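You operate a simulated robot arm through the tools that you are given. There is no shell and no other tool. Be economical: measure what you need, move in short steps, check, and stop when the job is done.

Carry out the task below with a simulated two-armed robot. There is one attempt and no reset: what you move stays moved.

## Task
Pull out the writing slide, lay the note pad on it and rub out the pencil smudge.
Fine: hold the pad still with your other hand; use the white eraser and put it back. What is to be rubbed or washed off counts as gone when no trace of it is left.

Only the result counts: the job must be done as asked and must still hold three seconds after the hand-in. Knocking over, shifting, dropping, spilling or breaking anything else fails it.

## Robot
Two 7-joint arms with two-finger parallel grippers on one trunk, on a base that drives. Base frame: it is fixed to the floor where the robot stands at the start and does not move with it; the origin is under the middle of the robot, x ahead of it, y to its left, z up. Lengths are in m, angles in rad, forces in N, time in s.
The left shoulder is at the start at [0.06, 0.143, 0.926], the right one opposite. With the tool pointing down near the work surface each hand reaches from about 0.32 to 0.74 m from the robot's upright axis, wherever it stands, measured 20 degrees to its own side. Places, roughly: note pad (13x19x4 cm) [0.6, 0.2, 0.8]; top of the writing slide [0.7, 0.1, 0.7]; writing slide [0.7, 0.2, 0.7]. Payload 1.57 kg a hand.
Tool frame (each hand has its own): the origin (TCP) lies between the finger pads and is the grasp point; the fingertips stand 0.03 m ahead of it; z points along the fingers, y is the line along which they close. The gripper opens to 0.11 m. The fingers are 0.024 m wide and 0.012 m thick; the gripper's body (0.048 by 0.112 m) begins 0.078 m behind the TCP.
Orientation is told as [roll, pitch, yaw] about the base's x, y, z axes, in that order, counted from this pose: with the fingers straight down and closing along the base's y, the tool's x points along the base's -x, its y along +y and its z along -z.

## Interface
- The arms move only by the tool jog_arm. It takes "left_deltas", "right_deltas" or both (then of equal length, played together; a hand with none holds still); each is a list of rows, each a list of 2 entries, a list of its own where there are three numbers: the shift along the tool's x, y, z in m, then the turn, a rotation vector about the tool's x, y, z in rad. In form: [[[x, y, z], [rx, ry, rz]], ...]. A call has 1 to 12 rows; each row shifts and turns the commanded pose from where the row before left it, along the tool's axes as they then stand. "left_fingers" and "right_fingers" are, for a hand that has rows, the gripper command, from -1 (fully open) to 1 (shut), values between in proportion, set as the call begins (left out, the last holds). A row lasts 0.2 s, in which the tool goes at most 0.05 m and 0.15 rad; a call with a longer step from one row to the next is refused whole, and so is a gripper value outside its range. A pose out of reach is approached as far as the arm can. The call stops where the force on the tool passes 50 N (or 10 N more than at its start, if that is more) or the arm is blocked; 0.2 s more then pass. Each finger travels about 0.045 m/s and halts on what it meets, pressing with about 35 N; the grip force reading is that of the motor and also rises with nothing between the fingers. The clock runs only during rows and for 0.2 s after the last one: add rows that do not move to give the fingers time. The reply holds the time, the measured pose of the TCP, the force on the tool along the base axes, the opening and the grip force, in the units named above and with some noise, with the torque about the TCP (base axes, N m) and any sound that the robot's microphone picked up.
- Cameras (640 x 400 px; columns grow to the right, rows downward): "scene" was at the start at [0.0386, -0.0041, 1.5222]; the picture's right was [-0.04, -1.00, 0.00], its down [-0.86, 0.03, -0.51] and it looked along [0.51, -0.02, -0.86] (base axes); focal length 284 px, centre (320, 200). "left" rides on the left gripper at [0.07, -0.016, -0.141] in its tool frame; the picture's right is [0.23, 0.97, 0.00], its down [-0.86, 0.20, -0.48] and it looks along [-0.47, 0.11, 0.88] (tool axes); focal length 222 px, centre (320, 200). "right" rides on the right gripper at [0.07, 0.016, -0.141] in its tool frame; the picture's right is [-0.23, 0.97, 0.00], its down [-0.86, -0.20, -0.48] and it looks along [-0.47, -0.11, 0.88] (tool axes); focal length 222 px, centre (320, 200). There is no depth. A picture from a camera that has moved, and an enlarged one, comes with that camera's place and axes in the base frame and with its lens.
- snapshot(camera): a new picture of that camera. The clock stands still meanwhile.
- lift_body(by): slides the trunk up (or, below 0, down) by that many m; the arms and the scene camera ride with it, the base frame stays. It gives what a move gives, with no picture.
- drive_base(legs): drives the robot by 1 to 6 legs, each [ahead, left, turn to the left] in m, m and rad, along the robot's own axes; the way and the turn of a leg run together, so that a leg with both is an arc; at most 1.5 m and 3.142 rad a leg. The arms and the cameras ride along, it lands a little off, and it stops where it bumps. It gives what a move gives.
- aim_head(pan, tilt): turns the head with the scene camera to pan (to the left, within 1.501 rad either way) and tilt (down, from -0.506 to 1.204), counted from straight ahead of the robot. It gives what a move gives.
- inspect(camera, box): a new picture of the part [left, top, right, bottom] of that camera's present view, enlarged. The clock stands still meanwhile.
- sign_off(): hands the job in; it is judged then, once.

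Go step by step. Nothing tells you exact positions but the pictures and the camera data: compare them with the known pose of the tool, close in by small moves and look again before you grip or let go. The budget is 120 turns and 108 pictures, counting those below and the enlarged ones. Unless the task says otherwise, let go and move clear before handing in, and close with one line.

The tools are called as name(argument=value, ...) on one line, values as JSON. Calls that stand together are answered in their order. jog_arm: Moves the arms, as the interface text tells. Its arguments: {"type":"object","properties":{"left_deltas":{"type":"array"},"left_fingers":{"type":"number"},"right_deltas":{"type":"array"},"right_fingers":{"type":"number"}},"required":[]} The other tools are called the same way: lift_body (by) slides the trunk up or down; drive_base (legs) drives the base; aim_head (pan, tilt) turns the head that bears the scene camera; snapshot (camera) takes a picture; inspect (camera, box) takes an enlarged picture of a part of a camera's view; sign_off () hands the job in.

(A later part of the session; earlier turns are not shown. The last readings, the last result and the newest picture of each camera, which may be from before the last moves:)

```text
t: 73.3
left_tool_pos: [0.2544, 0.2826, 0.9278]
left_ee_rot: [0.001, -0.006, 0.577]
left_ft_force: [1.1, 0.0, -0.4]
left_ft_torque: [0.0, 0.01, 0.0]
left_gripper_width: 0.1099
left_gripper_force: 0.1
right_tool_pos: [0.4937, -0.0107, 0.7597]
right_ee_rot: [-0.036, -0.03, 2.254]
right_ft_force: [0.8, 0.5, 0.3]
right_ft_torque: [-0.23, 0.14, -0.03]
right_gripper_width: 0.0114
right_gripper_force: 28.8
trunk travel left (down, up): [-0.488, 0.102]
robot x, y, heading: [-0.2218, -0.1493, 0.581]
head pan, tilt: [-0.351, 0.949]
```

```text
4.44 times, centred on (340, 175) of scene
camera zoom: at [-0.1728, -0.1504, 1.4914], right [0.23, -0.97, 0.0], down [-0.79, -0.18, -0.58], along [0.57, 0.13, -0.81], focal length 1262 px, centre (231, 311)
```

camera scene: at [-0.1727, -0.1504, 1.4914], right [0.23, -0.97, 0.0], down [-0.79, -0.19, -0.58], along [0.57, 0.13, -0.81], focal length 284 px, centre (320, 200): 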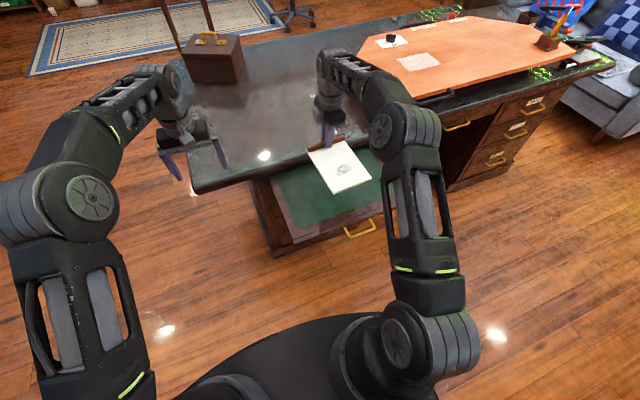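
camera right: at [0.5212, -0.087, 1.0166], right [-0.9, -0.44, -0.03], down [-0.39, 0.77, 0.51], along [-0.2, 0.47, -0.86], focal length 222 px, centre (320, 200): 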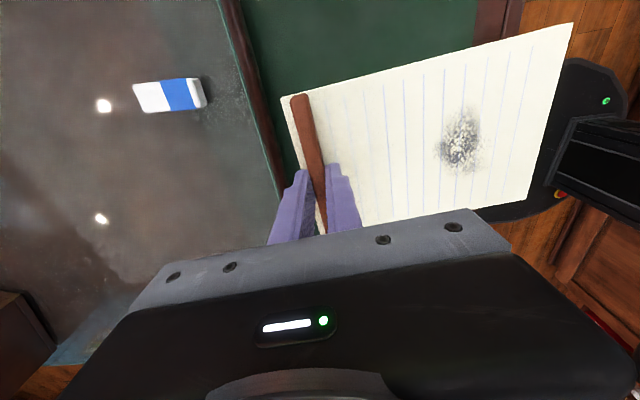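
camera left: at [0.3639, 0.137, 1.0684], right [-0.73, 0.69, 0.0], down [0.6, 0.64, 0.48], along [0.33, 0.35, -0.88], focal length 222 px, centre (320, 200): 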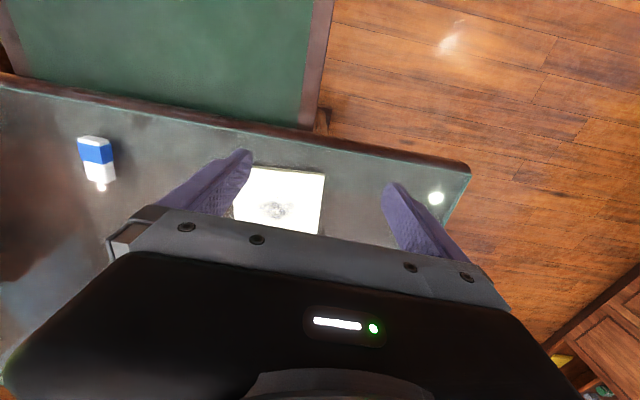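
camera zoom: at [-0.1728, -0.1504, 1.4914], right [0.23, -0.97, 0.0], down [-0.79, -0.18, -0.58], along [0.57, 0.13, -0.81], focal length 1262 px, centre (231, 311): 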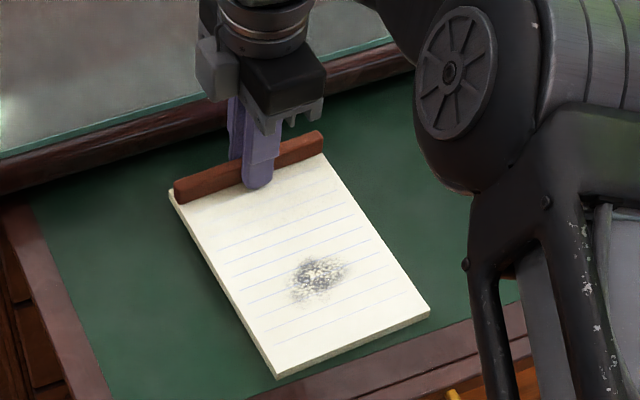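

Contact (force and torque changed sign). One more 2 mm, then I release and rise.

jog_arm(right_deltas=[[[0, 0, 0.002], [0, 0, 0]]])

jog_arm(right_deltas=[[[0, 0, 0], [0, 0, 0]], [[0, 0, 0], [0, 0, 0]], [[0, 0, 0], [0, 0, 0]]], right_fingers=0.5)

jog_arm(right_deltas=[[[0, 0, -0.03], [0, 0, 0]], [[0, 0, -0.04], [0, 0, 0]], [[0, 0, -0.04], [0, 0, 0]], [[0, 0, -0.04], [0, 0, 0]]])

snapshot(camera="right")

snapshot(camera="scene")

```text
t: 73.7
left_tool_pos: [0.2545, 0.2817, 0.9271]
left_ee_rot: [-0.001, -0.005, 0.576]
left_ft_force: [-0.2, -0.1, -0.7]
left_ft_torque: [0.02, -0.02, -0.02]
left_gripper_width: 0.1101
left_gripper_force: 0.1
right_tool_pos: [0.4931, -0.0107, 0.7575]
right_ee_rot: [-0.036, -0.03, 2.255]
right_ft_force: [0.6, 0.5, 2.3]
right_ft_torque: [-0.37, 0.38, 0.01]
right_gripper_width: 0.0114
right_gripper_force: 28.8
trunk travel left (down, up): [-0.488, 0.102]
robot x, y, heading: [-0.2215, -0.1487, 0.582]
head pan, tilt: [-0.351, 0.949]
```

```text
t: 74.5
left_tool_pos: [0.2556, 0.2824, 0.926]
left_ee_rot: [0.001, -0.006, 0.579]
left_ft_force: [1.1, -0.6, -1.0]
left_ft_torque: [-0.01, -0.03, -0.03]
left_gripper_width: 0.1099
left_gripper_force: 0.2
right_tool_pos: [0.4935, -0.0105, 0.7579]
right_ee_rot: [-0.037, -0.03, 2.256]
right_ft_force: [-0.3, -0.2, 0.1]
right_ft_torque: [0.0, -0.01, -0.01]
right_gripper_width: 0.0274
right_gripper_force: 0.1
trunk travel left (down, up): [-0.488, 0.102]
robot x, y, heading: [-0.2223, -0.1482, 0.578]
head pan, tilt: [-0.351, 0.949]
```

```text
t: 75.5
left_tool_pos: [0.2544, 0.2828, 0.9266]
left_ee_rot: [0.001, -0.005, 0.577]
left_ft_force: [0.3, 0.1, 0.6]
left_ft_torque: [-0.01, -0.01, 0.0]
left_gripper_width: 0.1099
left_gripper_force: 0.0
right_tool_pos: [0.4903, -0.0152, 0.9058]
right_ee_rot: [-0.036, -0.03, 2.254]
right_ft_force: [-0.5, 0.0, 1.2]
right_ft_torque: [0.01, 0.01, 0.03]
right_gripper_width: 0.0276
right_gripper_force: 0.1
trunk travel left (down, up): [-0.488, 0.102]
robot x, y, heading: [-0.2203, -0.1484, 0.577]
head pan, tilt: [-0.351, 0.949]
```

```text
49 pictures are left
camera right: at [0.5201, -0.0875, 1.0454], right [-0.9, -0.44, -0.03], down [-0.39, 0.77, 0.51], along [-0.2, 0.47, -0.86], focal length 222 px, centre (320, 200)
```

right: 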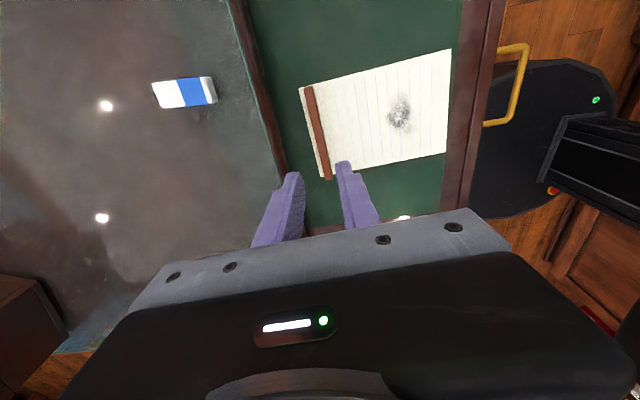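

```text
48 pictures are left
camera scene: at [-0.1733, -0.1506, 1.4914], right [0.23, -0.97, 0.0], down [-0.79, -0.18, -0.58], along [0.57, 0.13, -0.81], focal length 284 px, centre (320, 200)
```

scene: 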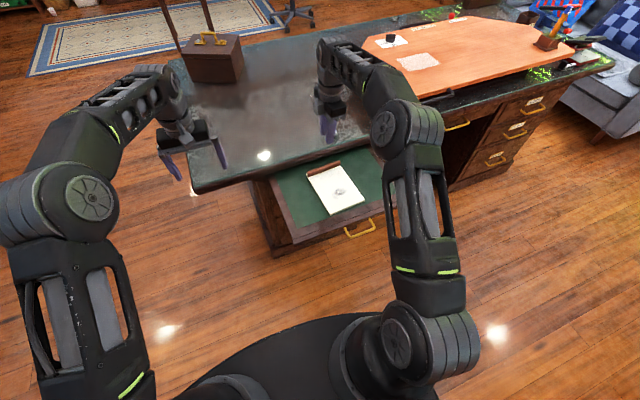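

The pad lies squarely on the slide. I raise the right hand and turn it back to its natural roll to match the eraser, which sits at about (0.648, 0) with its length at yaw 0.46; then I reposition the base.

jog_arm(right_deltas=[[[0, 0, -0.01], [0, 0, 0.15]], [[0, 0, -0.01], [0, 0, 0.15]], [[0, 0, -0.01], [0, 0, 0.15]], [[0, 0, -0.01], [0, 0, 0.15]], [[0, 0, -0.01], [0, 0, 0.15]], [[0, 0, -0.01], [0, 0, 0.15]], [[0, 0, 0], [0, 0, 0.15]], [[0, 0, 0], [0, 0, 0.15]], [[0, 0, 0], [0, 0, 0.15]], [[0, 0, 0], [0, 0, 0.15]], [[0, 0, 0], [0, 0, 0.15]], [[0, 0, 0], [0, 0, 0.15]]], right_fingers=-0.1)

drive_base(legs=[[0, -0.22, 0], [0.1, 0, 0]])

aim_head(pan=-0.1, tilt=0.95)

snapshot(camera="scene")

snapshot(camera="right")

```text
t: 78.1
left_tool_pos: [0.2561, 0.2823, 0.9274]
left_ee_rot: [-0.001, -0.005, 0.578]
left_ft_force: [-0.3, 0.3, -0.4]
left_ft_torque: [0.01, 0.0, 0.01]
left_gripper_width: 0.1101
left_gripper_force: 0.1
right_tool_pos: [0.4907, -0.0195, 0.9499]
right_ee_rot: [0.026, -0.042, 0.702]
right_ft_force: [1.5, 0.1, -1.2]
right_ft_torque: [0.0, 0.0, -0.01]
right_gripper_width: 0.0605
right_gripper_force: 0.0
right hand out of reach, approached as far as the arm can: row 5, 6
trunk travel left (down, up): [-0.488, 0.102]
robot x, y, heading: [-0.2193, -0.1479, 0.575]
head pan, tilt: [-0.351, 0.949]
```

```text
t: 80.5
left_tool_pos: [0.4617, 0.1528, 0.9253]
left_ee_rot: [0.0, -0.003, 0.579]
left_ft_force: [0.7, 0.8, 0.4]
left_ft_torque: [-0.07, 0.03, 0.0]
left_gripper_width: 0.1099
left_gripper_force: 0.0
right_tool_pos: [0.6977, -0.1486, 0.9476]
right_ee_rot: [0.027, -0.04, 0.706]
right_ft_force: [0.3, 0.5, 0.6]
right_ft_torque: [-0.01, 0.02, 0.01]
right_gripper_width: 0.0604
right_gripper_force: 0.1
trunk travel left (down, up): [-0.488, 0.102]
robot x, y, heading: [-0.0139, -0.279, 0.584]
head pan, tilt: [-0.351, 0.949]
```

```text
t: 81.3
left_tool_pos: [0.4601, 0.1519, 0.9263]
left_ee_rot: [0.001, -0.006, 0.579]
left_ft_force: [0.8, -0.5, -0.9]
left_ft_torque: [-0.02, 0.03, -0.01]
left_gripper_width: 0.11
left_gripper_force: 0.1
right_tool_pos: [0.6953, -0.1479, 0.95]
right_ee_rot: [0.026, -0.041, 0.705]
right_ft_force: [-0.5, -0.7, 0.5]
right_ft_torque: [-0.02, 0.02, 0.01]
right_gripper_width: 0.0603
right_gripper_force: 0.0
trunk travel left (down, up): [-0.488, 0.102]
robot x, y, heading: [-0.0152, -0.2765, 0.578]
head pan, tilt: [-0.099, 0.949]
```

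```text
47 pictures are left
camera scene: at [0.0267, -0.2629, 1.4914], right [0.46, -0.89, 0.0], down [-0.72, -0.38, -0.58], along [0.52, 0.27, -0.81], focal length 284 px, centre (320, 200)
```

scene: 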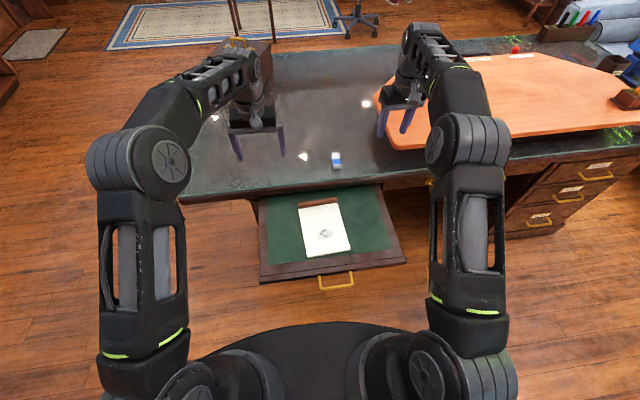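

```text
46 pictures are left
camera right: at [0.6295, -0.1884, 1.0884], right [-0.46, 0.89, 0.04], down [0.77, 0.38, 0.51], along [0.44, 0.26, -0.86], focal length 222 px, centre (320, 200)
```

right: 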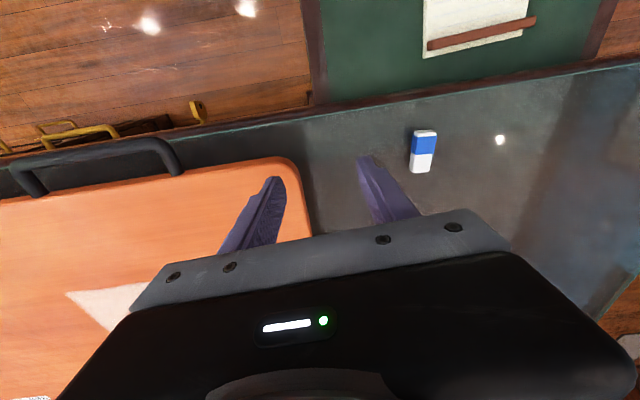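

The eraser re-triangulates to (0.647, -0.001) with yaw about 0.55. I level the right hand, move over it and come down to about 0.87.

jog_arm(right_deltas=[[[0, 0, 0], [0.026, 0.041, 0.08]], [[0, 0, 0], [0, 0, 0.075]], [[-0.009, 0.0376, 0], [0, 0, 0]], [[-0.009, 0.0376, 0], [0, 0, 0]], [[-0.009, 0.0376, 0], [0, 0, 0]], [[-0.009, 0.0376, 0], [0, 0, 0]], [[0, 0, 0.04], [0, 0, 0]], [[0, 0, 0.04], [0, 0, 0]]])

snapshot(camera="right")

inspect(camera="scene", box=[270, 110, 410, 210])

```text
t: 83.1
left_tool_pos: [0.4599, 0.1526, 0.927]
left_ee_rot: [-0.001, -0.004, 0.579]
left_ft_force: [-0.6, 1.0, 0.0]
left_ft_torque: [-0.02, 0.01, 0.0]
left_gripper_width: 0.1099
left_gripper_force: 0.0
right_tool_pos: [0.6728, -0.0921, 0.8698]
right_ee_rot: [0.029, -0.04, 0.629]
right_ft_force: [0.1, 0.1, 0.5]
right_ft_torque: [0.02, 0.01, 0.04]
right_gripper_width: 0.0606
right_gripper_force: 0.0
right hand out of reach, approached as far as the arm can: row 1, 3, 4, 5, 6
trunk travel left (down, up): [-0.488, 0.102]
robot x, y, heading: [-0.0151, -0.2785, 0.58]
head pan, tilt: [-0.099, 0.949]
```

```text
45 pictures are left
camera right: at [0.604, -0.1276, 1.0099], right [-0.39, 0.92, 0.04], down [0.8, 0.32, 0.51], along [0.45, 0.23, -0.86], focal length 222 px, centre (320, 200)
```

right: 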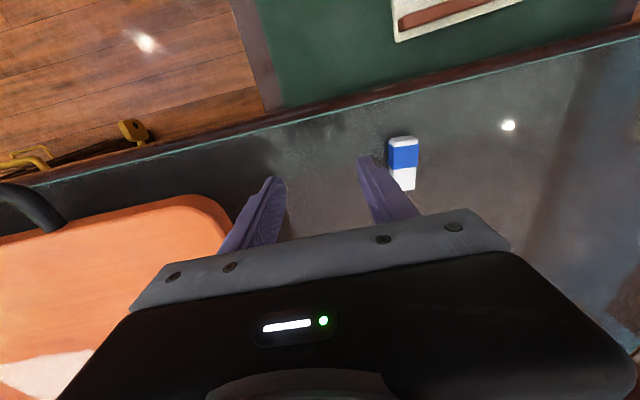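

```text
4.00 times, centred on (340, 160) of scene
camera zoom: at [0.0271, -0.2628, 1.4914], right [0.46, -0.89, 0.0], down [-0.72, -0.38, -0.58], along [0.52, 0.27, -0.81], focal length 1136 px, centre (240, 360)
```

zoom: 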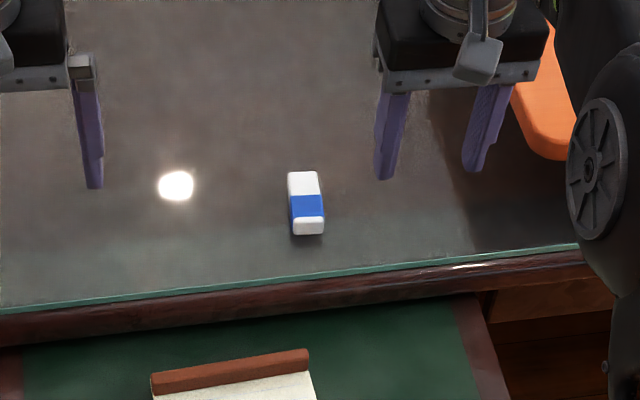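

The eraser's axis yaw comes out near 0.48. I finish aligning over it.

jog_arm(right_deltas=[[[-0.0107, 0.0298, 0], [0, 0, 0]], [[-0.0107, 0.0298, 0], [0, 0, 0]], [[-0.0107, 0.0298, 0], [0.029, 0.04, 0]], [[0, 0, 0], [0, 0, 0.145]], [[0, 0, 0], [0, 0, 0]]])

snapshot(camera="right")

inspect(camera="scene", box=[270, 110, 410, 210])

```text
t: 84.3
left_tool_pos: [0.4606, 0.153, 0.9266]
left_ee_rot: [-0.001, -0.006, 0.581]
left_ft_force: [-0.9, 1.0, -0.3]
left_ft_torque: [0.02, 0.0, 0.02]
left_gripper_width: 0.1101
left_gripper_force: 0.1
right_tool_pos: [0.6479, -0.0388, 0.8894]
right_ee_rot: [-0.001, 0.001, 0.534]
right_ft_force: [-0.2, 0.2, 0.5]
right_ft_torque: [0.02, 0.01, 0.02]
right_gripper_width: 0.0606
right_gripper_force: 0.0
right hand out of reach, approached as far as the arm can: row 3, 4
trunk travel left (down, up): [-0.488, 0.102]
robot x, y, heading: [-0.018, -0.2805, 0.586]
head pan, tilt: [-0.099, 0.949]
```

```text
43 pictures are left
camera right: at [0.5784, -0.061, 1.0306], right [-0.3, 0.95, 0.0], down [0.84, 0.26, 0.48], along [0.46, 0.14, -0.88], focal length 222 px, centre (320, 200)
```

right: 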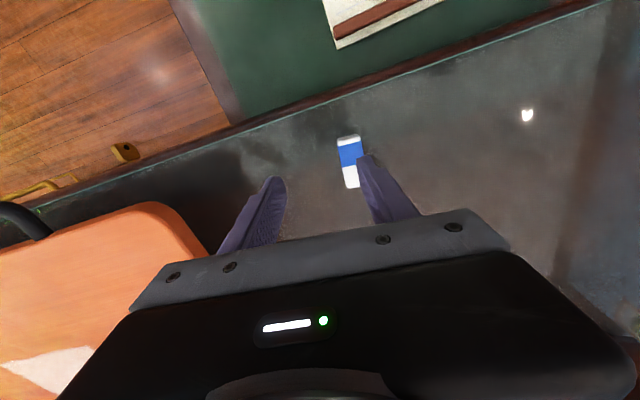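

```text
4.00 times, centred on (340, 160) of scene
camera zoom: at [0.0267, -0.2629, 1.4913], right [0.46, -0.89, 0.0], down [-0.72, -0.38, -0.58], along [0.52, 0.27, -0.81], focal length 1136 px, centre (240, 360)
```

zoom: 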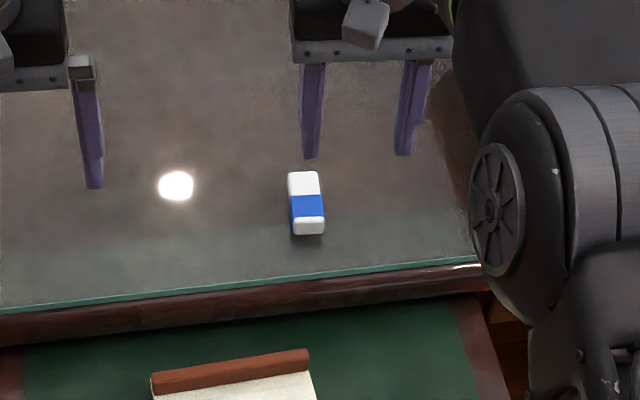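

The arm is at its reach limit, so I drive 4 cm ahead and complete the alignment.

drive_base(legs=[[0.05, 0.0, 0]])

jog_arm(right_deltas=[[[0, 0, 0.01], [0, 0, 0]], [[0, 0, 0.01], [0, 0, 0]]])

snapshot(camera="right")

```text
t: 85.2
left_tool_pos: [0.5048, 0.1799, 0.9255]
left_ee_rot: [0.001, -0.003, 0.579]
left_ft_force: [0.2, -0.3, -0.5]
left_ft_torque: [-0.01, 0.02, -0.02]
left_gripper_width: 0.11
left_gripper_force: 0.1
right_tool_pos: [0.6899, -0.0107, 0.8867]
right_ee_rot: [0.0, 0.0, 0.535]
right_ft_force: [-0.9, -0.3, 0.0]
right_ft_torque: [-0.06, 0.05, 0.04]
right_gripper_width: 0.0604
right_gripper_force: 0.2
trunk travel left (down, up): [-0.488, 0.102]
robot x, y, heading: [0.0289, -0.2504, 0.581]
head pan, tilt: [-0.099, 0.949]
```

```text
t: 85.8
left_tool_pos: [0.5018, 0.1804, 0.9256]
left_ee_rot: [0.0, -0.005, 0.579]
left_ft_force: [0.1, -0.3, 0.0]
left_ft_torque: [0.0, 0.0, -0.02]
left_gripper_width: 0.1096
left_gripper_force: 0.1
right_tool_pos: [0.6895, -0.0117, 0.8685]
right_ee_rot: [0.002, 0.0, 0.534]
right_ft_force: [-0.3, 0.5, 0.0]
right_ft_torque: [0.01, 0.01, -0.02]
right_gripper_width: 0.0604
right_gripper_force: 0.2
trunk travel left (down, up): [-0.488, 0.102]
robot x, y, heading: [0.0312, -0.2502, 0.575]
head pan, tilt: [-0.099, 0.949]
```

```text
41 pictures are left
camera right: at [0.62, -0.0339, 1.0105], right [-0.3, 0.95, 0.0], down [0.84, 0.26, 0.48], along [0.46, 0.14, -0.88], focal length 222 px, centre (320, 200)
```

right: 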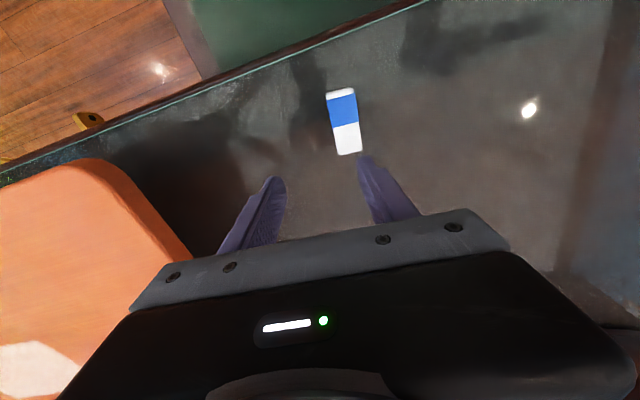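

The eraser is confirmed at (0.647, -0.002) and the hand yaw of 0.534 suits it. I centre over it and descend partway.

jog_arm(right_deltas=[[[0.016, 0.015, 0], [0, 0, 0]], [[0.016, 0.015, 0], [0, 0, 0]], [[0, 0, 0.02], [0, 0, 0]], [[0, 0, 0.015], [0, 0, 0]]])

inspect(camera="right", box=[200, 60, 440, 240])

inspect(camera="scene", box=[270, 110, 410, 210])

```text
t: 86.8
left_tool_pos: [0.5025, 0.1799, 0.9274]
left_ee_rot: [0.0, -0.004, 0.581]
left_ft_force: [0.4, -1.3, 0.9]
left_ft_torque: [0.02, 0.03, 0.05]
left_gripper_width: 0.1098
left_gripper_force: 0.1
right_tool_pos: [0.6464, -0.0017, 0.834]
right_ee_rot: [0.002, 0.002, 0.535]
right_ft_force: [0.6, 0.2, -0.5]
right_ft_torque: [0.02, 0.02, 0.02]
right_gripper_width: 0.0604
right_gripper_force: 0.0
trunk travel left (down, up): [-0.488, 0.102]
robot x, y, heading: [0.023, -0.2521, 0.577]
head pan, tilt: [-0.099, 0.949]
```

```text
2.22 times, centred on (320, 150) of right
camera zoom: at [0.5776, -0.0248, 0.9758], right [-0.3, 0.95, 0.0], down [0.84, 0.26, 0.48], along [0.46, 0.14, -0.88], focal length 494 px, centre (320, 311)
```

zoom: 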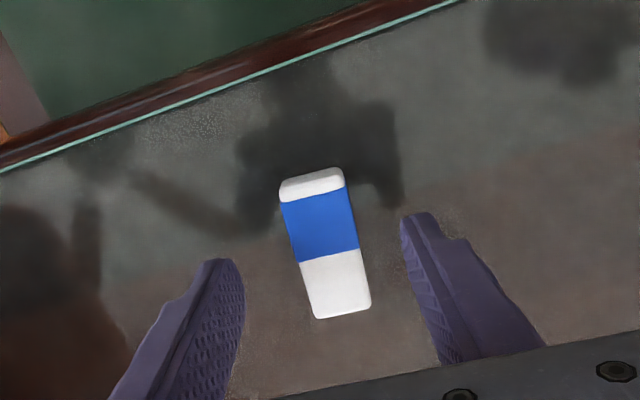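

```text
4.00 times, centred on (340, 160) of scene
camera zoom: at [0.0684, -0.2354, 1.4914], right [0.46, -0.89, 0.0], down [-0.72, -0.38, -0.58], along [0.52, 0.27, -0.81], focal length 1136 px, centre (240, 360)
```

zoom: 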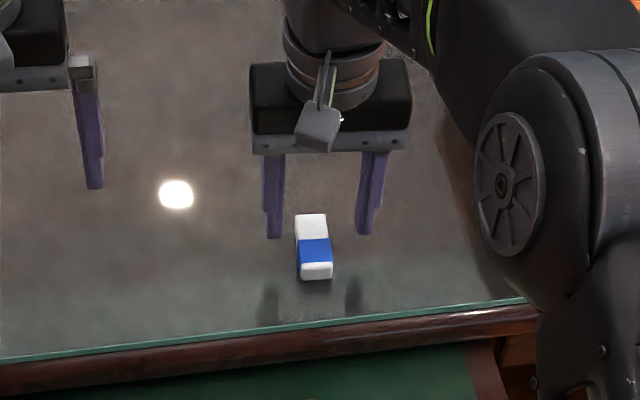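

Well centred. I go down to leave the tips about 8 mm above the desk and close.

jog_arm(right_deltas=[[[0, 0, 0.014], [0, 0, 0]], [[0, 0, 0.013], [0, 0, 0]]])

jog_arm(right_deltas=[[[0, 0, 0], [0, 0, 0]], [[0, 0, 0], [0, 0, 0]], [[0, 0, 0], [0, 0, 0]], [[0, 0, 0], [0, 0, 0]]], right_fingers=0.9)

inspect(camera="right", box=[200, 60, 440, 240])

```text
t: 87.4
left_tool_pos: [0.5031, 0.1797, 0.9279]
left_ee_rot: [0.0, -0.005, 0.58]
left_ft_force: [0.7, -0.6, 0.0]
left_ft_torque: [0.0, -0.03, 0.01]
left_gripper_width: 0.1101
left_gripper_force: 0.1
right_tool_pos: [0.6459, -0.002, 0.8067]
right_ee_rot: [0.001, 0.0, 0.535]
right_ft_force: [0.7, -0.1, -0.7]
right_ft_torque: [0.03, 0.01, 0.01]
right_gripper_width: 0.0603
right_gripper_force: 0.0
trunk travel left (down, up): [-0.488, 0.102]
robot x, y, heading: [0.0221, -0.2508, 0.579]
head pan, tilt: [-0.099, 0.949]
```

```text
t: 88.4
left_tool_pos: [0.5033, 0.1795, 0.9278]
left_ee_rot: [0.0, -0.006, 0.579]
left_ft_force: [-0.5, -0.8, 0.8]
left_ft_torque: [0.0, 0.0, -0.01]
left_gripper_width: 0.11
left_gripper_force: 0.0
right_tool_pos: [0.6457, -0.0029, 0.8073]
right_ee_rot: [0.001, 0.001, 0.534]
right_ft_force: [-0.4, 0.3, 0.5]
right_ft_torque: [0.03, 0.0, 0.03]
right_gripper_width: 0.0248
right_gripper_force: 30.7
trunk travel left (down, up): [-0.488, 0.102]
robot x, y, heading: [0.0316, -0.2521, 0.579]
head pan, tilt: [-0.099, 0.949]
```

```text
2.22 times, centred on (320, 150) of right
camera zoom: at [0.5771, -0.0241, 0.949], right [-0.3, 0.95, 0.0], down [0.84, 0.26, 0.48], along [0.46, 0.14, -0.88], focal length 494 px, centre (320, 311)
```

zoom: 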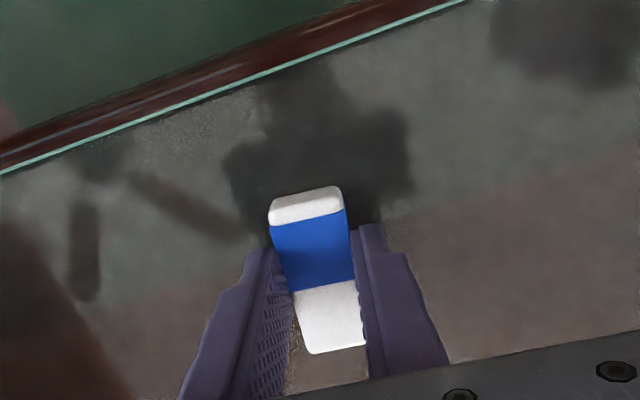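

Eraser gripped; I note its home pose (TCP 0.6457, -0.0025, 0.807, yaw 0.534). I lift it and roll the left hand so it can clamp the pad's ridge.

jog_arm(right_deltas=[[[0, 0, -0.03], [0, 0, 0]], [[0, 0, -0.03], [0, 0, 0]], [[0, 0, 0], [0, 0, 0]], [[0, 0, 0], [0, 0, 0]], [[0, 0, 0], [0, 0, 0]], [[0, 0, 0], [0, 0, 0]], [[0, 0, 0], [0, 0, 0]], [[0, 0, 0], [0, 0, 0]], [[0, 0, 0], [0, 0, 0]], [[0, 0, 0], [0, 0, 0]]], left_deltas=[[[0, 0, 0], [0, 0, 0.146]], [[0, 0, 0], [0, 0, 0.146]], [[0, 0, 0], [0, 0, 0.146]], [[0, 0, 0], [0, 0, 0.146]], [[0, 0, 0], [0, 0, 0.146]], [[0, 0, 0], [0, 0, 0.146]], [[0, 0, 0], [0, 0, 0.146]], [[0, 0, 0], [0, 0, 0.146]], [[0, 0, 0], [0, 0, 0.146]], [[0, 0, 0], [0, 0, 0.146]]], left_fingers=0.2)

snapshot(camera="left")

snapshot(camera="scene")

```text
t: 90.6
left_tool_pos: [0.502, 0.18, 0.9268]
left_ee_rot: [0.005, -0.001, -0.887]
left_ft_force: [-0.2, 0.0, -0.1]
left_ft_torque: [0.0, -0.03, 0.01]
left_gripper_width: 0.0442
left_gripper_force: 0.1
right_tool_pos: [0.6465, -0.0023, 0.8674]
right_ee_rot: [0.001, 0.002, 0.534]
right_ft_force: [0.0, -0.1, -0.2]
right_ft_torque: [-0.04, 0.02, 0.0]
right_gripper_width: 0.0246
right_gripper_force: 34.9
trunk travel left (down, up): [-0.488, 0.102]
robot x, y, heading: [0.0278, -0.2506, 0.581]
head pan, tilt: [-0.099, 0.949]
```

```text
37 pictures are left
camera left: at [0.4442, 0.2236, 1.0686], right [0.61, 0.79, 0.01], down [0.69, -0.54, 0.48], along [0.38, -0.29, -0.88], focal length 222 px, centre (320, 200)
```

left: 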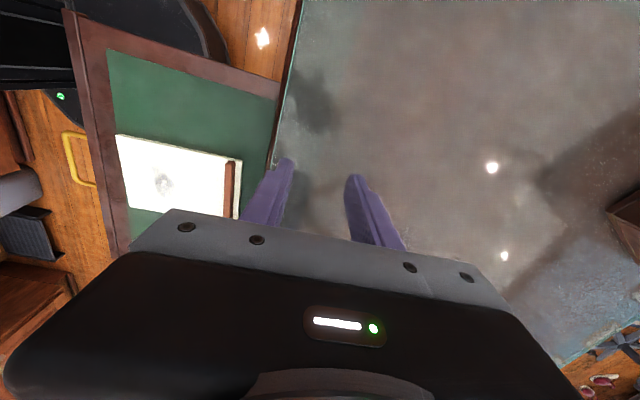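

```text
36 pictures are left
camera scene: at [0.0684, -0.2354, 1.4914], right [0.46, -0.89, 0.0], down [-0.72, -0.38, -0.58], along [0.52, 0.27, -0.81], focal length 284 px, centre (320, 200)
```

scene: 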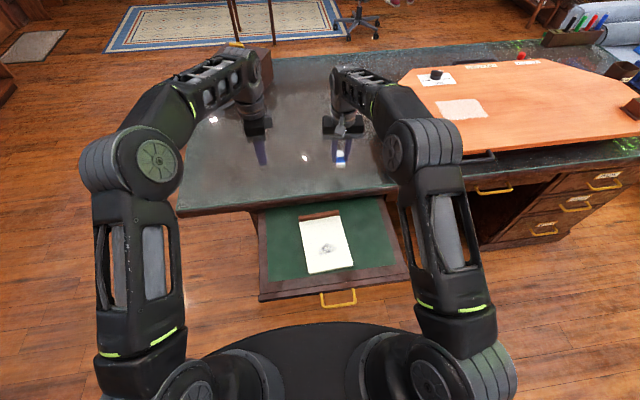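

The left hand is level. I'll zoom the left view to pin the ridge down before moving.

inspect(camera="left", box=[90, 100, 300, 240])

inspect(camera="scene", box=[260, 180, 400, 290])

```text
2.86 times, centred on (195, 170) of left
camera zoom: at [0.4442, 0.2236, 1.0686], right [0.61, 0.79, 0.01], down [0.69, -0.54, 0.48], along [0.38, -0.29, -0.88], focal length 635 px, centre (677, 286)
```

zoom: 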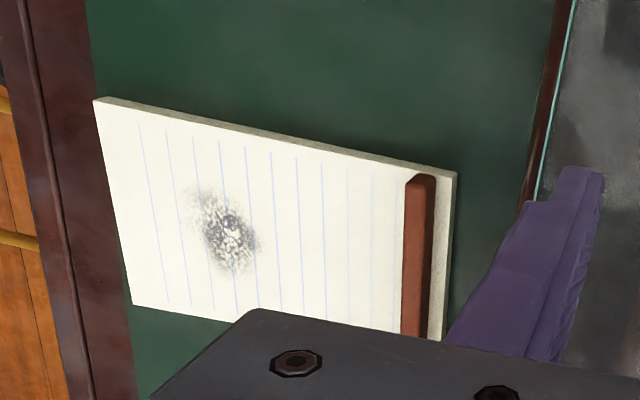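

```text
3.64 times, centred on (330, 235) of scene
camera zoom: at [0.0684, -0.2354, 1.4914], right [0.46, -0.89, 0.0], down [-0.72, -0.38, -0.58], along [0.52, 0.27, -0.81], focal length 1033 px, centre (284, 73)
```

zoom: 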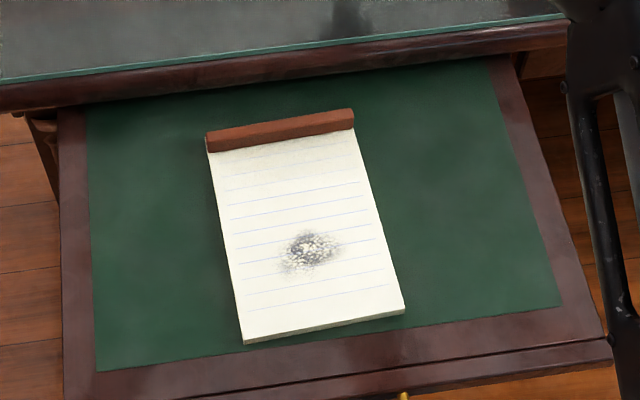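

Combining both views, the ridge spans (0.453, 0.044) to about (0.533, -0.06), its top is near z = 0.742 and the paper is near 0.728. The smudge is centred near (0.406, -0.077). I bring the left hand over the ridge's left part.

jog_arm(left_deltas=[[[-0.0276, -0.0314, 0], [0, 0, 0]], [[-0.0276, -0.0314, 0], [0, 0, 0]], [[-0.0276, -0.0314, 0], [0, 0, 0]], [[-0.0276, -0.0314, 0], [0, 0, 0]], [[0, 0, 0.04], [0, 0, 0]], [[0, 0, 0.04], [0, 0, 0]], [[0, 0, 0.04], [0, 0, 0]]])

snapshot(camera="left")

inspect(camera="scene", box=[250, 160, 390, 270])

```text
t: 92.2
left_tool_pos: [0.4774, 0.0152, 0.8065]
left_ee_rot: [0.006, 0.001, -0.882]
left_ft_force: [-0.3, -0.6, -1.2]
left_ft_torque: [-0.02, 0.02, 0.03]
left_gripper_width: 0.0438
left_gripper_force: 0.2
right_tool_pos: [0.6465, -0.0026, 0.8675]
right_ee_rot: [0.004, 0.0, 0.534]
right_ft_force: [0.7, 0.5, -0.4]
right_ft_torque: [0.02, -0.01, -0.04]
right_gripper_width: 0.025
right_gripper_force: 35.2
trunk travel left (down, up): [-0.488, 0.102]
robot x, y, heading: [0.0256, -0.2511, 0.58]
head pan, tilt: [-0.099, 0.949]
```

```text
33 pictures are left
camera left: at [0.4187, 0.0587, 0.9483], right [0.61, 0.79, 0.01], down [0.7, -0.53, 0.48], along [0.38, -0.29, -0.88], focal length 222 px, centre (320, 200)
```

left: 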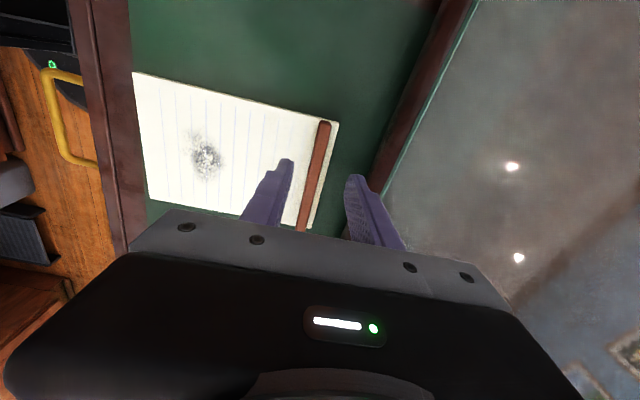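

```text
3.64 times, centred on (320, 215) of scene
camera zoom: at [0.0689, -0.2353, 1.4914], right [0.46, -0.89, 0.0], down [-0.72, -0.38, -0.58], along [0.52, 0.27, -0.81], focal length 1033 px, centre (320, 146)
```

zoom: 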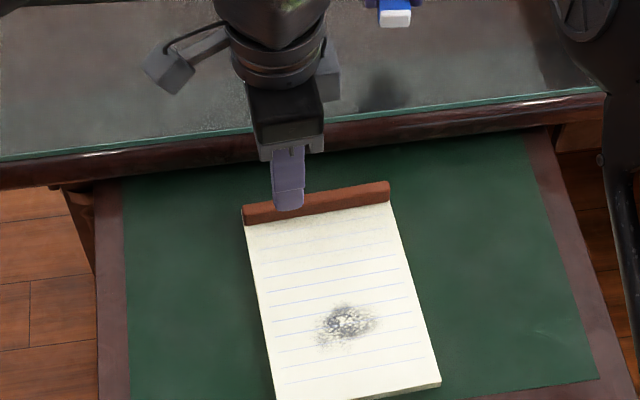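

The ridge is centred between the left fingers. Down to just above the paper, then grip it.

jog_arm(left_deltas=[[[0, 0, 0.02], [0, 0, 0]], [[0, 0, 0.015], [0, 0, 0]], [[0, 0, 0.004], [0, 0, 0]]])

jog_arm(left_deltas=[[[0, 0, 0.003], [0, 0, 0]]])

inspect(camera="scene", box=[280, 170, 360, 230])

```text
t: 93.0
left_tool_pos: [0.477, 0.0156, 0.7674]
left_ee_rot: [0.005, 0.0, -0.881]
left_ft_force: [0.5, -1.6, 0.1]
left_ft_torque: [-0.04, -0.02, -0.01]
left_gripper_width: 0.0442
left_gripper_force: 0.1
right_tool_pos: [0.6471, -0.0028, 0.8681]
right_ee_rot: [0.002, 0.0, 0.535]
right_ft_force: [-0.1, -0.3, -0.6]
right_ft_torque: [0.0, 0.01, -0.02]
right_gripper_width: 0.0251
right_gripper_force: 34.2
trunk travel left (down, up): [-0.488, 0.102]
robot x, y, heading: [0.0262, -0.2522, 0.577]
head pan, tilt: [-0.099, 0.949]
```

```text
t: 93.4
left_tool_pos: [0.4759, 0.0155, 0.7634]
left_ee_rot: [0.005, 0.0, -0.882]
left_ft_force: [0.2, -0.4, 0.2]
left_ft_torque: [-0.01, 0.0, 0.01]
left_gripper_width: 0.0441
left_gripper_force: 0.1
right_tool_pos: [0.6463, -0.0028, 0.8674]
right_ee_rot: [0.002, -0.001, 0.535]
right_ft_force: [-0.3, 0.5, -0.5]
right_ft_torque: [0.01, 0.02, -0.04]
right_gripper_width: 0.0249
right_gripper_force: 35.0
trunk travel left (down, up): [-0.488, 0.102]
robot x, y, heading: [0.0224, -0.2505, 0.582]
head pan, tilt: [-0.099, 0.949]
```

```text
6.67 times, centred on (320, 200) of scene
camera zoom: at [0.0685, -0.2354, 1.4914], right [0.46, -0.89, 0.0], down [-0.72, -0.38, -0.58], along [0.52, 0.27, -0.81], focal length 1894 px, centre (320, 200)
```

zoom: 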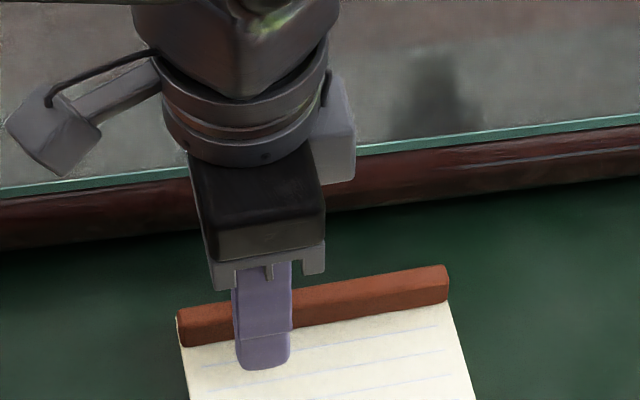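

jog_arm(left_deltas=[[[0, 0, 0.003], [0, 0, 0]], [[0, 0, 0], [0, 0, 0]]])

jog_arm(left_deltas=[[[0, 0, 0], [0, 0, 0]], [[0, 0, 0], [0, 0, 0]], [[0, 0, 0], [0, 0, 0]], [[0, 0, 0], [0, 0, 0]]], left_fingers=1)

```text
t: 94.0
left_tool_pos: [0.4758, 0.0158, 0.7609]
left_ee_rot: [0.005, 0.0, -0.881]
left_ft_force: [0.5, -0.3, -0.7]
left_ft_torque: [0.01, -0.06, 0.03]
left_gripper_width: 0.0442
left_gripper_force: 0.0
right_tool_pos: [0.6458, -0.0035, 0.8676]
right_ee_rot: [0.002, 0.0, 0.535]
right_ft_force: [-0.6, -0.3, -0.1]
right_ft_torque: [0.02, -0.04, -0.02]
right_gripper_width: 0.0251
right_gripper_force: 34.8
trunk travel left (down, up): [-0.488, 0.102]
robot x, y, heading: [0.0248, -0.252, 0.579]
head pan, tilt: [-0.099, 0.949]
```

```text
t: 95.0
left_tool_pos: [0.4766, 0.0155, 0.761]
left_ee_rot: [0.006, 0.0, -0.88]
left_ft_force: [-0.4, -0.2, -0.7]
left_ft_torque: [-0.06, 0.03, -0.08]
left_gripper_width: 0.0116
left_gripper_force: 29.0
right_tool_pos: [0.6461, -0.0027, 0.8675]
right_ee_rot: [0.002, 0.001, 0.534]
right_ft_force: [-0.5, -0.1, -0.4]
right_ft_torque: [0.02, 0.0, 0.01]
right_gripper_width: 0.0248
right_gripper_force: 35.0
trunk travel left (down, up): [-0.488, 0.102]
robot x, y, heading: [0.0266, -0.2517, 0.581]
head pan, tilt: [-0.099, 0.949]
```

The left hand now holds the pad by its ridge. I carry the eraser around on the right side to above the smudge.

jog_arm(right_deltas=[[[0, -0.045, 0], [0, 0, 0]], [[0.042, 0, 0], [0, 0, 0]], [[0.042, 0, 0], [0, 0, 0]], [[0.042, 0, 0], [0, 0, 0]], [[0.042, 0, 0], [0, 0, 0]], [[0.042, 0, 0], [0, 0, 0]], [[0.042, 0, 0], [0, 0, 0]], [[0, 0.035, 0], [0, 0, 0]], [[0, 0.035, 0], [0, 0, 0]], [[0, 0.0335, 0], [0, 0, 0]], [[0, 0, 0.03], [0, 0, 0]], [[0, 0, 0.02], [0, 0, 0]]])

snapshot(camera="scene")

snapshot(camera="right")

```text
t: 97.6
left_tool_pos: [0.4767, 0.015, 0.7607]
left_ee_rot: [0.005, 0.0, -0.882]
left_ft_force: [-0.4, 0.4, 0.5]
left_ft_torque: [-0.07, -0.01, -0.03]
left_gripper_width: 0.0114
left_gripper_force: 29.3
right_tool_pos: [0.3995, -0.0786, 0.817]
right_ee_rot: [0.001, 0.0, 0.534]
right_ft_force: [0.6, -0.1, -0.2]
right_ft_torque: [0.01, -0.02, 0.02]
right_gripper_width: 0.0247
right_gripper_force: 35.4
trunk travel left (down, up): [-0.488, 0.102]
robot x, y, heading: [0.028, -0.2505, 0.579]
head pan, tilt: [-0.099, 0.949]
```

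```text
30 pictures are left
camera scene: at [0.0685, -0.2354, 1.4914], right [0.46, -0.89, 0.0], down [-0.72, -0.38, -0.58], along [0.52, 0.27, -0.81], focal length 284 px, centre (320, 200)
```

scene: 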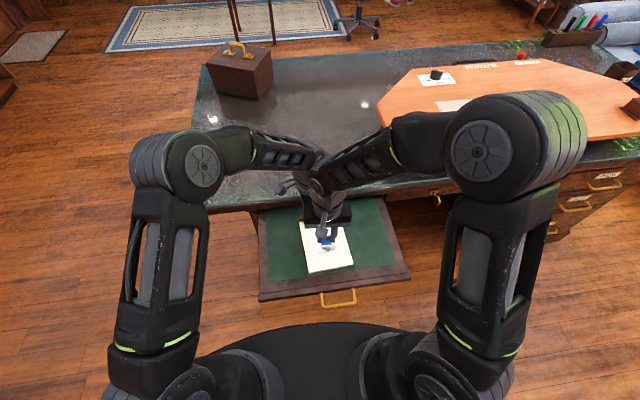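

```text
29 pictures are left
camera right: at [0.3311, -0.1013, 0.9586], right [-0.3, 0.95, 0.0], down [0.84, 0.26, 0.48], along [0.46, 0.15, -0.88], focal length 222 px, centre (320, 200)
```

right: 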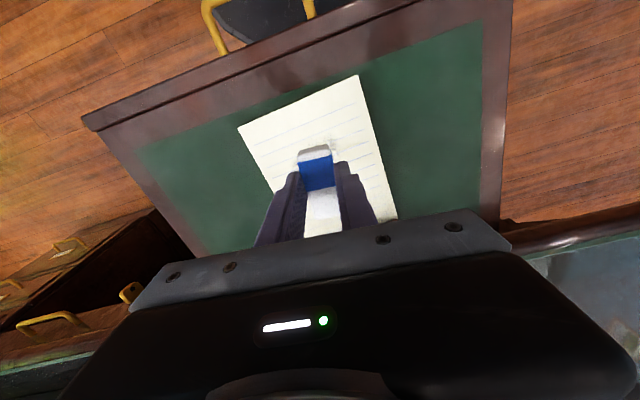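

The eraser is above the smudge. I lower it to feel for the paper.

jog_arm(right_deltas=[[[0, 0, 0.03], [0, 0, 0]], [[0, 0, 0.015], [0, 0, 0]]])

jog_arm(right_deltas=[[[0, 0, 0.003], [0, 0, 0]]])

jog_arm(right_deltas=[[[0, 0, 0.003], [0, 0, 0]]])

jog_arm(right_deltas=[[[0, 0, 0.003], [0, 0, 0]]])

```text
t: 98.2
left_tool_pos: [0.4773, 0.0159, 0.7601]
left_ee_rot: [0.006, 0.0, -0.881]
left_ft_force: [-0.3, 0.3, -0.3]
left_ft_torque: [-0.06, 0.04, 0.02]
left_gripper_width: 0.0112
left_gripper_force: 28.8
right_tool_pos: [0.3991, -0.0792, 0.7718]
right_ee_rot: [0.003, -0.001, 0.534]
right_ft_force: [-0.3, 0.5, -0.2]
right_ft_torque: [0.02, 0.03, -0.01]
right_gripper_width: 0.0248
right_gripper_force: 34.5
trunk travel left (down, up): [-0.488, 0.102]
robot x, y, heading: [0.0277, -0.2522, 0.58]
head pan, tilt: [-0.099, 0.949]
```

```text
t: 98.6
left_tool_pos: [0.4764, 0.0148, 0.7607]
left_ee_rot: [0.004, 0.0, -0.88]
left_ft_force: [-0.9, 0.4, -0.2]
left_ft_torque: [-0.07, 0.03, 0.01]
left_gripper_width: 0.0115
left_gripper_force: 28.8
right_tool_pos: [0.4002, -0.08, 0.7686]
right_ee_rot: [0.002, 0.001, 0.534]
right_ft_force: [0.4, 0.3, 0.1]
right_ft_torque: [0.01, -0.02, 0.01]
right_gripper_width: 0.0248
right_gripper_force: 35.1
trunk travel left (down, up): [-0.488, 0.102]
robot x, y, heading: [0.0265, -0.2495, 0.584]
head pan, tilt: [-0.099, 0.949]
```

```text
t: 99.0
left_tool_pos: [0.4758, 0.0152, 0.7612]
left_ee_rot: [0.006, 0.001, -0.881]
left_ft_force: [-0.6, -0.2, 0.2]
left_ft_torque: [-0.08, 0.0, 0.02]
left_gripper_width: 0.0113
left_gripper_force: 29.3
right_tool_pos: [0.3999, -0.0803, 0.7646]
right_ee_rot: [0.0, 0.001, 0.534]
right_ft_force: [0.2, 0.0, -1.0]
right_ft_torque: [-0.02, 0.0, 0.0]
right_gripper_width: 0.0248
right_gripper_force: 35.0
trunk travel left (down, up): [-0.488, 0.102]
robot x, y, heading: [0.0259, -0.2494, 0.581]
head pan, tilt: [-0.099, 0.949]
```

```text
t: 99.4
left_tool_pos: [0.4764, 0.0149, 0.7606]
left_ee_rot: [0.005, -0.002, -0.881]
left_ft_force: [-0.8, 1.0, -0.7]
left_ft_torque: [-0.08, 0.01, 0.04]
left_gripper_width: 0.0113
left_gripper_force: 28.9
right_tool_pos: [0.4007, -0.0792, 0.762]
right_ee_rot: [0.001, -0.001, 0.535]
right_ft_force: [-0.3, -0.6, -0.1]
right_ft_torque: [0.04, -0.04, -0.01]
right_gripper_width: 0.0247
right_gripper_force: 34.8
trunk travel left (down, up): [-0.488, 0.102]
robot x, y, heading: [0.0291, -0.2492, 0.58]
head pan, tilt: [-0.099, 0.949]
```

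jog_arm(right_deltas=[[[0, 0, 0.003], [0, 0, 0]]])

jog_arm(right_deltas=[[[0, 0, 0.002], [0, 0, 0]]])

jog_arm(right_deltas=[[[0, 0, 0.002], [0, 0, 0]]])

```text
t: 99.8
left_tool_pos: [0.4764, 0.0162, 0.7611]
left_ee_rot: [0.005, 0.003, -0.883]
left_ft_force: [-0.1, 0.2, 0.1]
left_ft_torque: [-0.05, 0.0, 0.01]
left_gripper_width: 0.0117
left_gripper_force: 29.4
right_tool_pos: [0.4003, -0.079, 0.7609]
right_ee_rot: [0.001, 0.0, 0.536]
right_ft_force: [-0.3, 0.2, -1.7]
right_ft_torque: [0.01, -0.01, -0.03]
right_gripper_width: 0.0247
right_gripper_force: 35.4
trunk travel left (down, up): [-0.488, 0.102]
robot x, y, heading: [0.0291, -0.2491, 0.583]
head pan, tilt: [-0.099, 0.949]
```

```text
t: 100.2
left_tool_pos: [0.4757, 0.0155, 0.7607]
left_ee_rot: [0.006, 0.001, -0.88]
left_ft_force: [3.4, 1.5, -5.3]
left_ft_torque: [0.0, -0.03, 0.07]
left_gripper_width: 0.0117
left_gripper_force: 29.1
right_tool_pos: [0.4004, -0.0789, 0.7587]
right_ee_rot: [0.002, -0.003, 0.535]
right_ft_force: [-1.3, -1.4, 16.8]
right_ft_torque: [-0.01, -0.02, 0.01]
right_gripper_width: 0.0248
right_gripper_force: 34.8
trunk travel left (down, up): [-0.488, 0.102]
robot x, y, heading: [0.0237, -0.2469, 0.579]
head pan, tilt: [-0.099, 0.949]
```

```text
t: 100.7
left_tool_pos: [0.475, 0.0169, 0.7605]
left_ee_rot: [0.008, -0.001, -0.88]
left_ft_force: [2.8, 2.5, 0.2]
left_ft_torque: [-0.02, 0.04, 0.07]
left_gripper_width: 0.0114
left_gripper_force: 29.1
right_tool_pos: [0.4001, -0.0787, 0.7586]
right_ee_rot: [0.004, -0.004, 0.535]
right_ft_force: [-0.6, -3.8, 18.4]
right_ft_torque: [-0.31, 0.23, 0.0]
right_gripper_width: 0.0248
right_gripper_force: 34.6
trunk travel left (down, up): [-0.488, 0.102]
robot x, y, heading: [0.0267, -0.2486, 0.583]
head pan, tilt: [-0.099, 0.949]
stopped in row 1 (right hand): the force on the tool passed its limit (the readings are from after the stop); the commanded pose is now the measured one
```

Contact at about 17 N, a good rubbing pressure. I ease slightly and start with short lateral strokes.

jog_arm(right_deltas=[[[0, 0.012, -0.0005], [0, 0, 0]], [[0, 0.012, 0], [0, 0, 0]], [[0, -0.012, 0], [0, 0, 0]], [[0, -0.012, 0], [0, 0, 0]], [[0, -0.012, 0], [0, 0, 0]], [[0, -0.012, 0], [0, 0, 0]], [[0, 0.012, 0], [0, 0, 0]], [[0, 0.012, 0], [0, 0, 0]]])

inspect(camera="right", box=[200, 50, 440, 230])

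```text
t: 102.5
left_tool_pos: [0.4734, 0.0205, 0.7606]
left_ee_rot: [0.009, 0.01, -0.881]
left_ft_force: [-11.3, 17.8, 4.1]
left_ft_torque: [0.29, 0.2, -0.81]
left_gripper_width: 0.0121
left_gripper_force: 28.8
right_tool_pos: [0.4027, -0.0847, 0.758]
right_ee_rot: [-0.006, 0.0, 0.531]
right_ft_force: [19.6, -26.7, 39.0]
right_ft_torque: [-0.64, -0.9, -0.28]
right_gripper_width: 0.0246
right_gripper_force: 34.6
trunk travel left (down, up): [-0.488, 0.102]
robot x, y, heading: [0.0266, -0.2459, 0.576]
head pan, tilt: [-0.099, 0.949]
```

```text
2.22 times, centred on (320, 140) of right
camera zoom: at [0.3325, -0.1054, 0.9], right [-0.3, 0.95, 0.0], down [0.84, 0.26, 0.48], along [0.46, 0.14, -0.88], focal length 494 px, centre (320, 333)
```

zoom: 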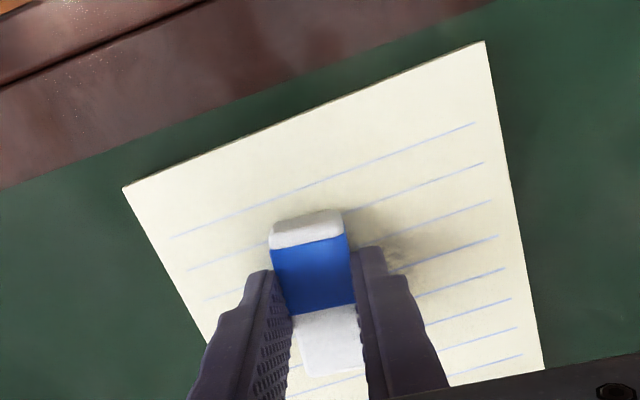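

It's erasing well, but the force is higher than I want, so I ease the pressure and work toward the remaining grey on the left side.

jog_arm(right_deltas=[[[0, 0, -0.0025], [0, 0, 0]], [[0, 0, 0], [0, 0, 0]]])

jog_arm(right_deltas=[[[0, 0.01, 0], [0, 0, 0]], [[0, 0.01, 0], [0, 0, 0]], [[0, 0.01, 0], [0, 0, 0]], [[0, 0.008, 0], [0, 0, 0]], [[0, -0.01, 0], [0, 0, 0]], [[0, -0.01, 0], [0, 0, 0]], [[0, 0.01, 0], [0, 0, 0]], [[0, 0.01, 0], [0, 0, 0]], [[0, -0.01, 0], [0, 0, 0]], [[0, -0.01, 0], [0, 0, 0]]])

inspect(camera="right", box=[200, 50, 440, 230])

```text
t: 103.1
left_tool_pos: [0.4772, 0.0159, 0.7613]
left_ee_rot: [0.007, -0.003, -0.882]
left_ft_force: [-0.8, 0.1, 6.8]
left_ft_torque: [0.02, 0.06, -0.01]
left_gripper_width: 0.0116
left_gripper_force: 29.1
right_tool_pos: [0.3994, -0.0785, 0.76]
right_ee_rot: [0.004, -0.001, 0.537]
right_ft_force: [0.4, 0.1, -0.3]
right_ft_torque: [0.03, 0.01, -0.02]
right_gripper_width: 0.025
right_gripper_force: 34.6
trunk travel left (down, up): [-0.488, 0.102]
robot x, y, heading: [0.0257, -0.2528, 0.581]
head pan, tilt: [-0.099, 0.949]
```

```text
t: 105.3
left_tool_pos: [0.4761, 0.0162, 0.7596]
left_ee_rot: [0.007, -0.001, -0.881]
left_ft_force: [1.9, -2.8, 8.8]
left_ft_torque: [-0.11, 0.01, 0.07]
left_gripper_width: 0.0117
left_gripper_force: 29.2
right_tool_pos: [0.3913, -0.0643, 0.7624]
right_ee_rot: [0.005, -0.006, 0.537]
right_ft_force: [0.4, 0.1, -1.1]
right_ft_torque: [0.03, 0.02, 0.01]
right_gripper_width: 0.0246
right_gripper_force: 34.9
trunk travel left (down, up): [-0.488, 0.102]
robot x, y, heading: [0.0243, -0.2502, 0.582]
head pan, tilt: [-0.099, 0.949]
```

```text
2.22 times, centred on (320, 140) of right
camera zoom: at [0.3218, -0.0864, 0.9029], right [-0.3, 0.95, 0.0], down [0.84, 0.26, 0.48], along [0.46, 0.15, -0.88], focal length 494 px, centre (320, 333)
```

zoom: 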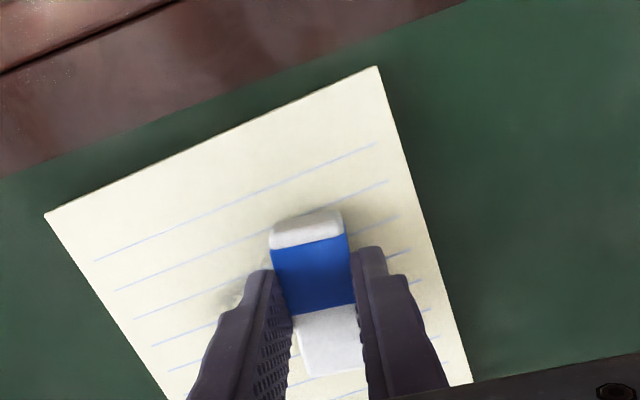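

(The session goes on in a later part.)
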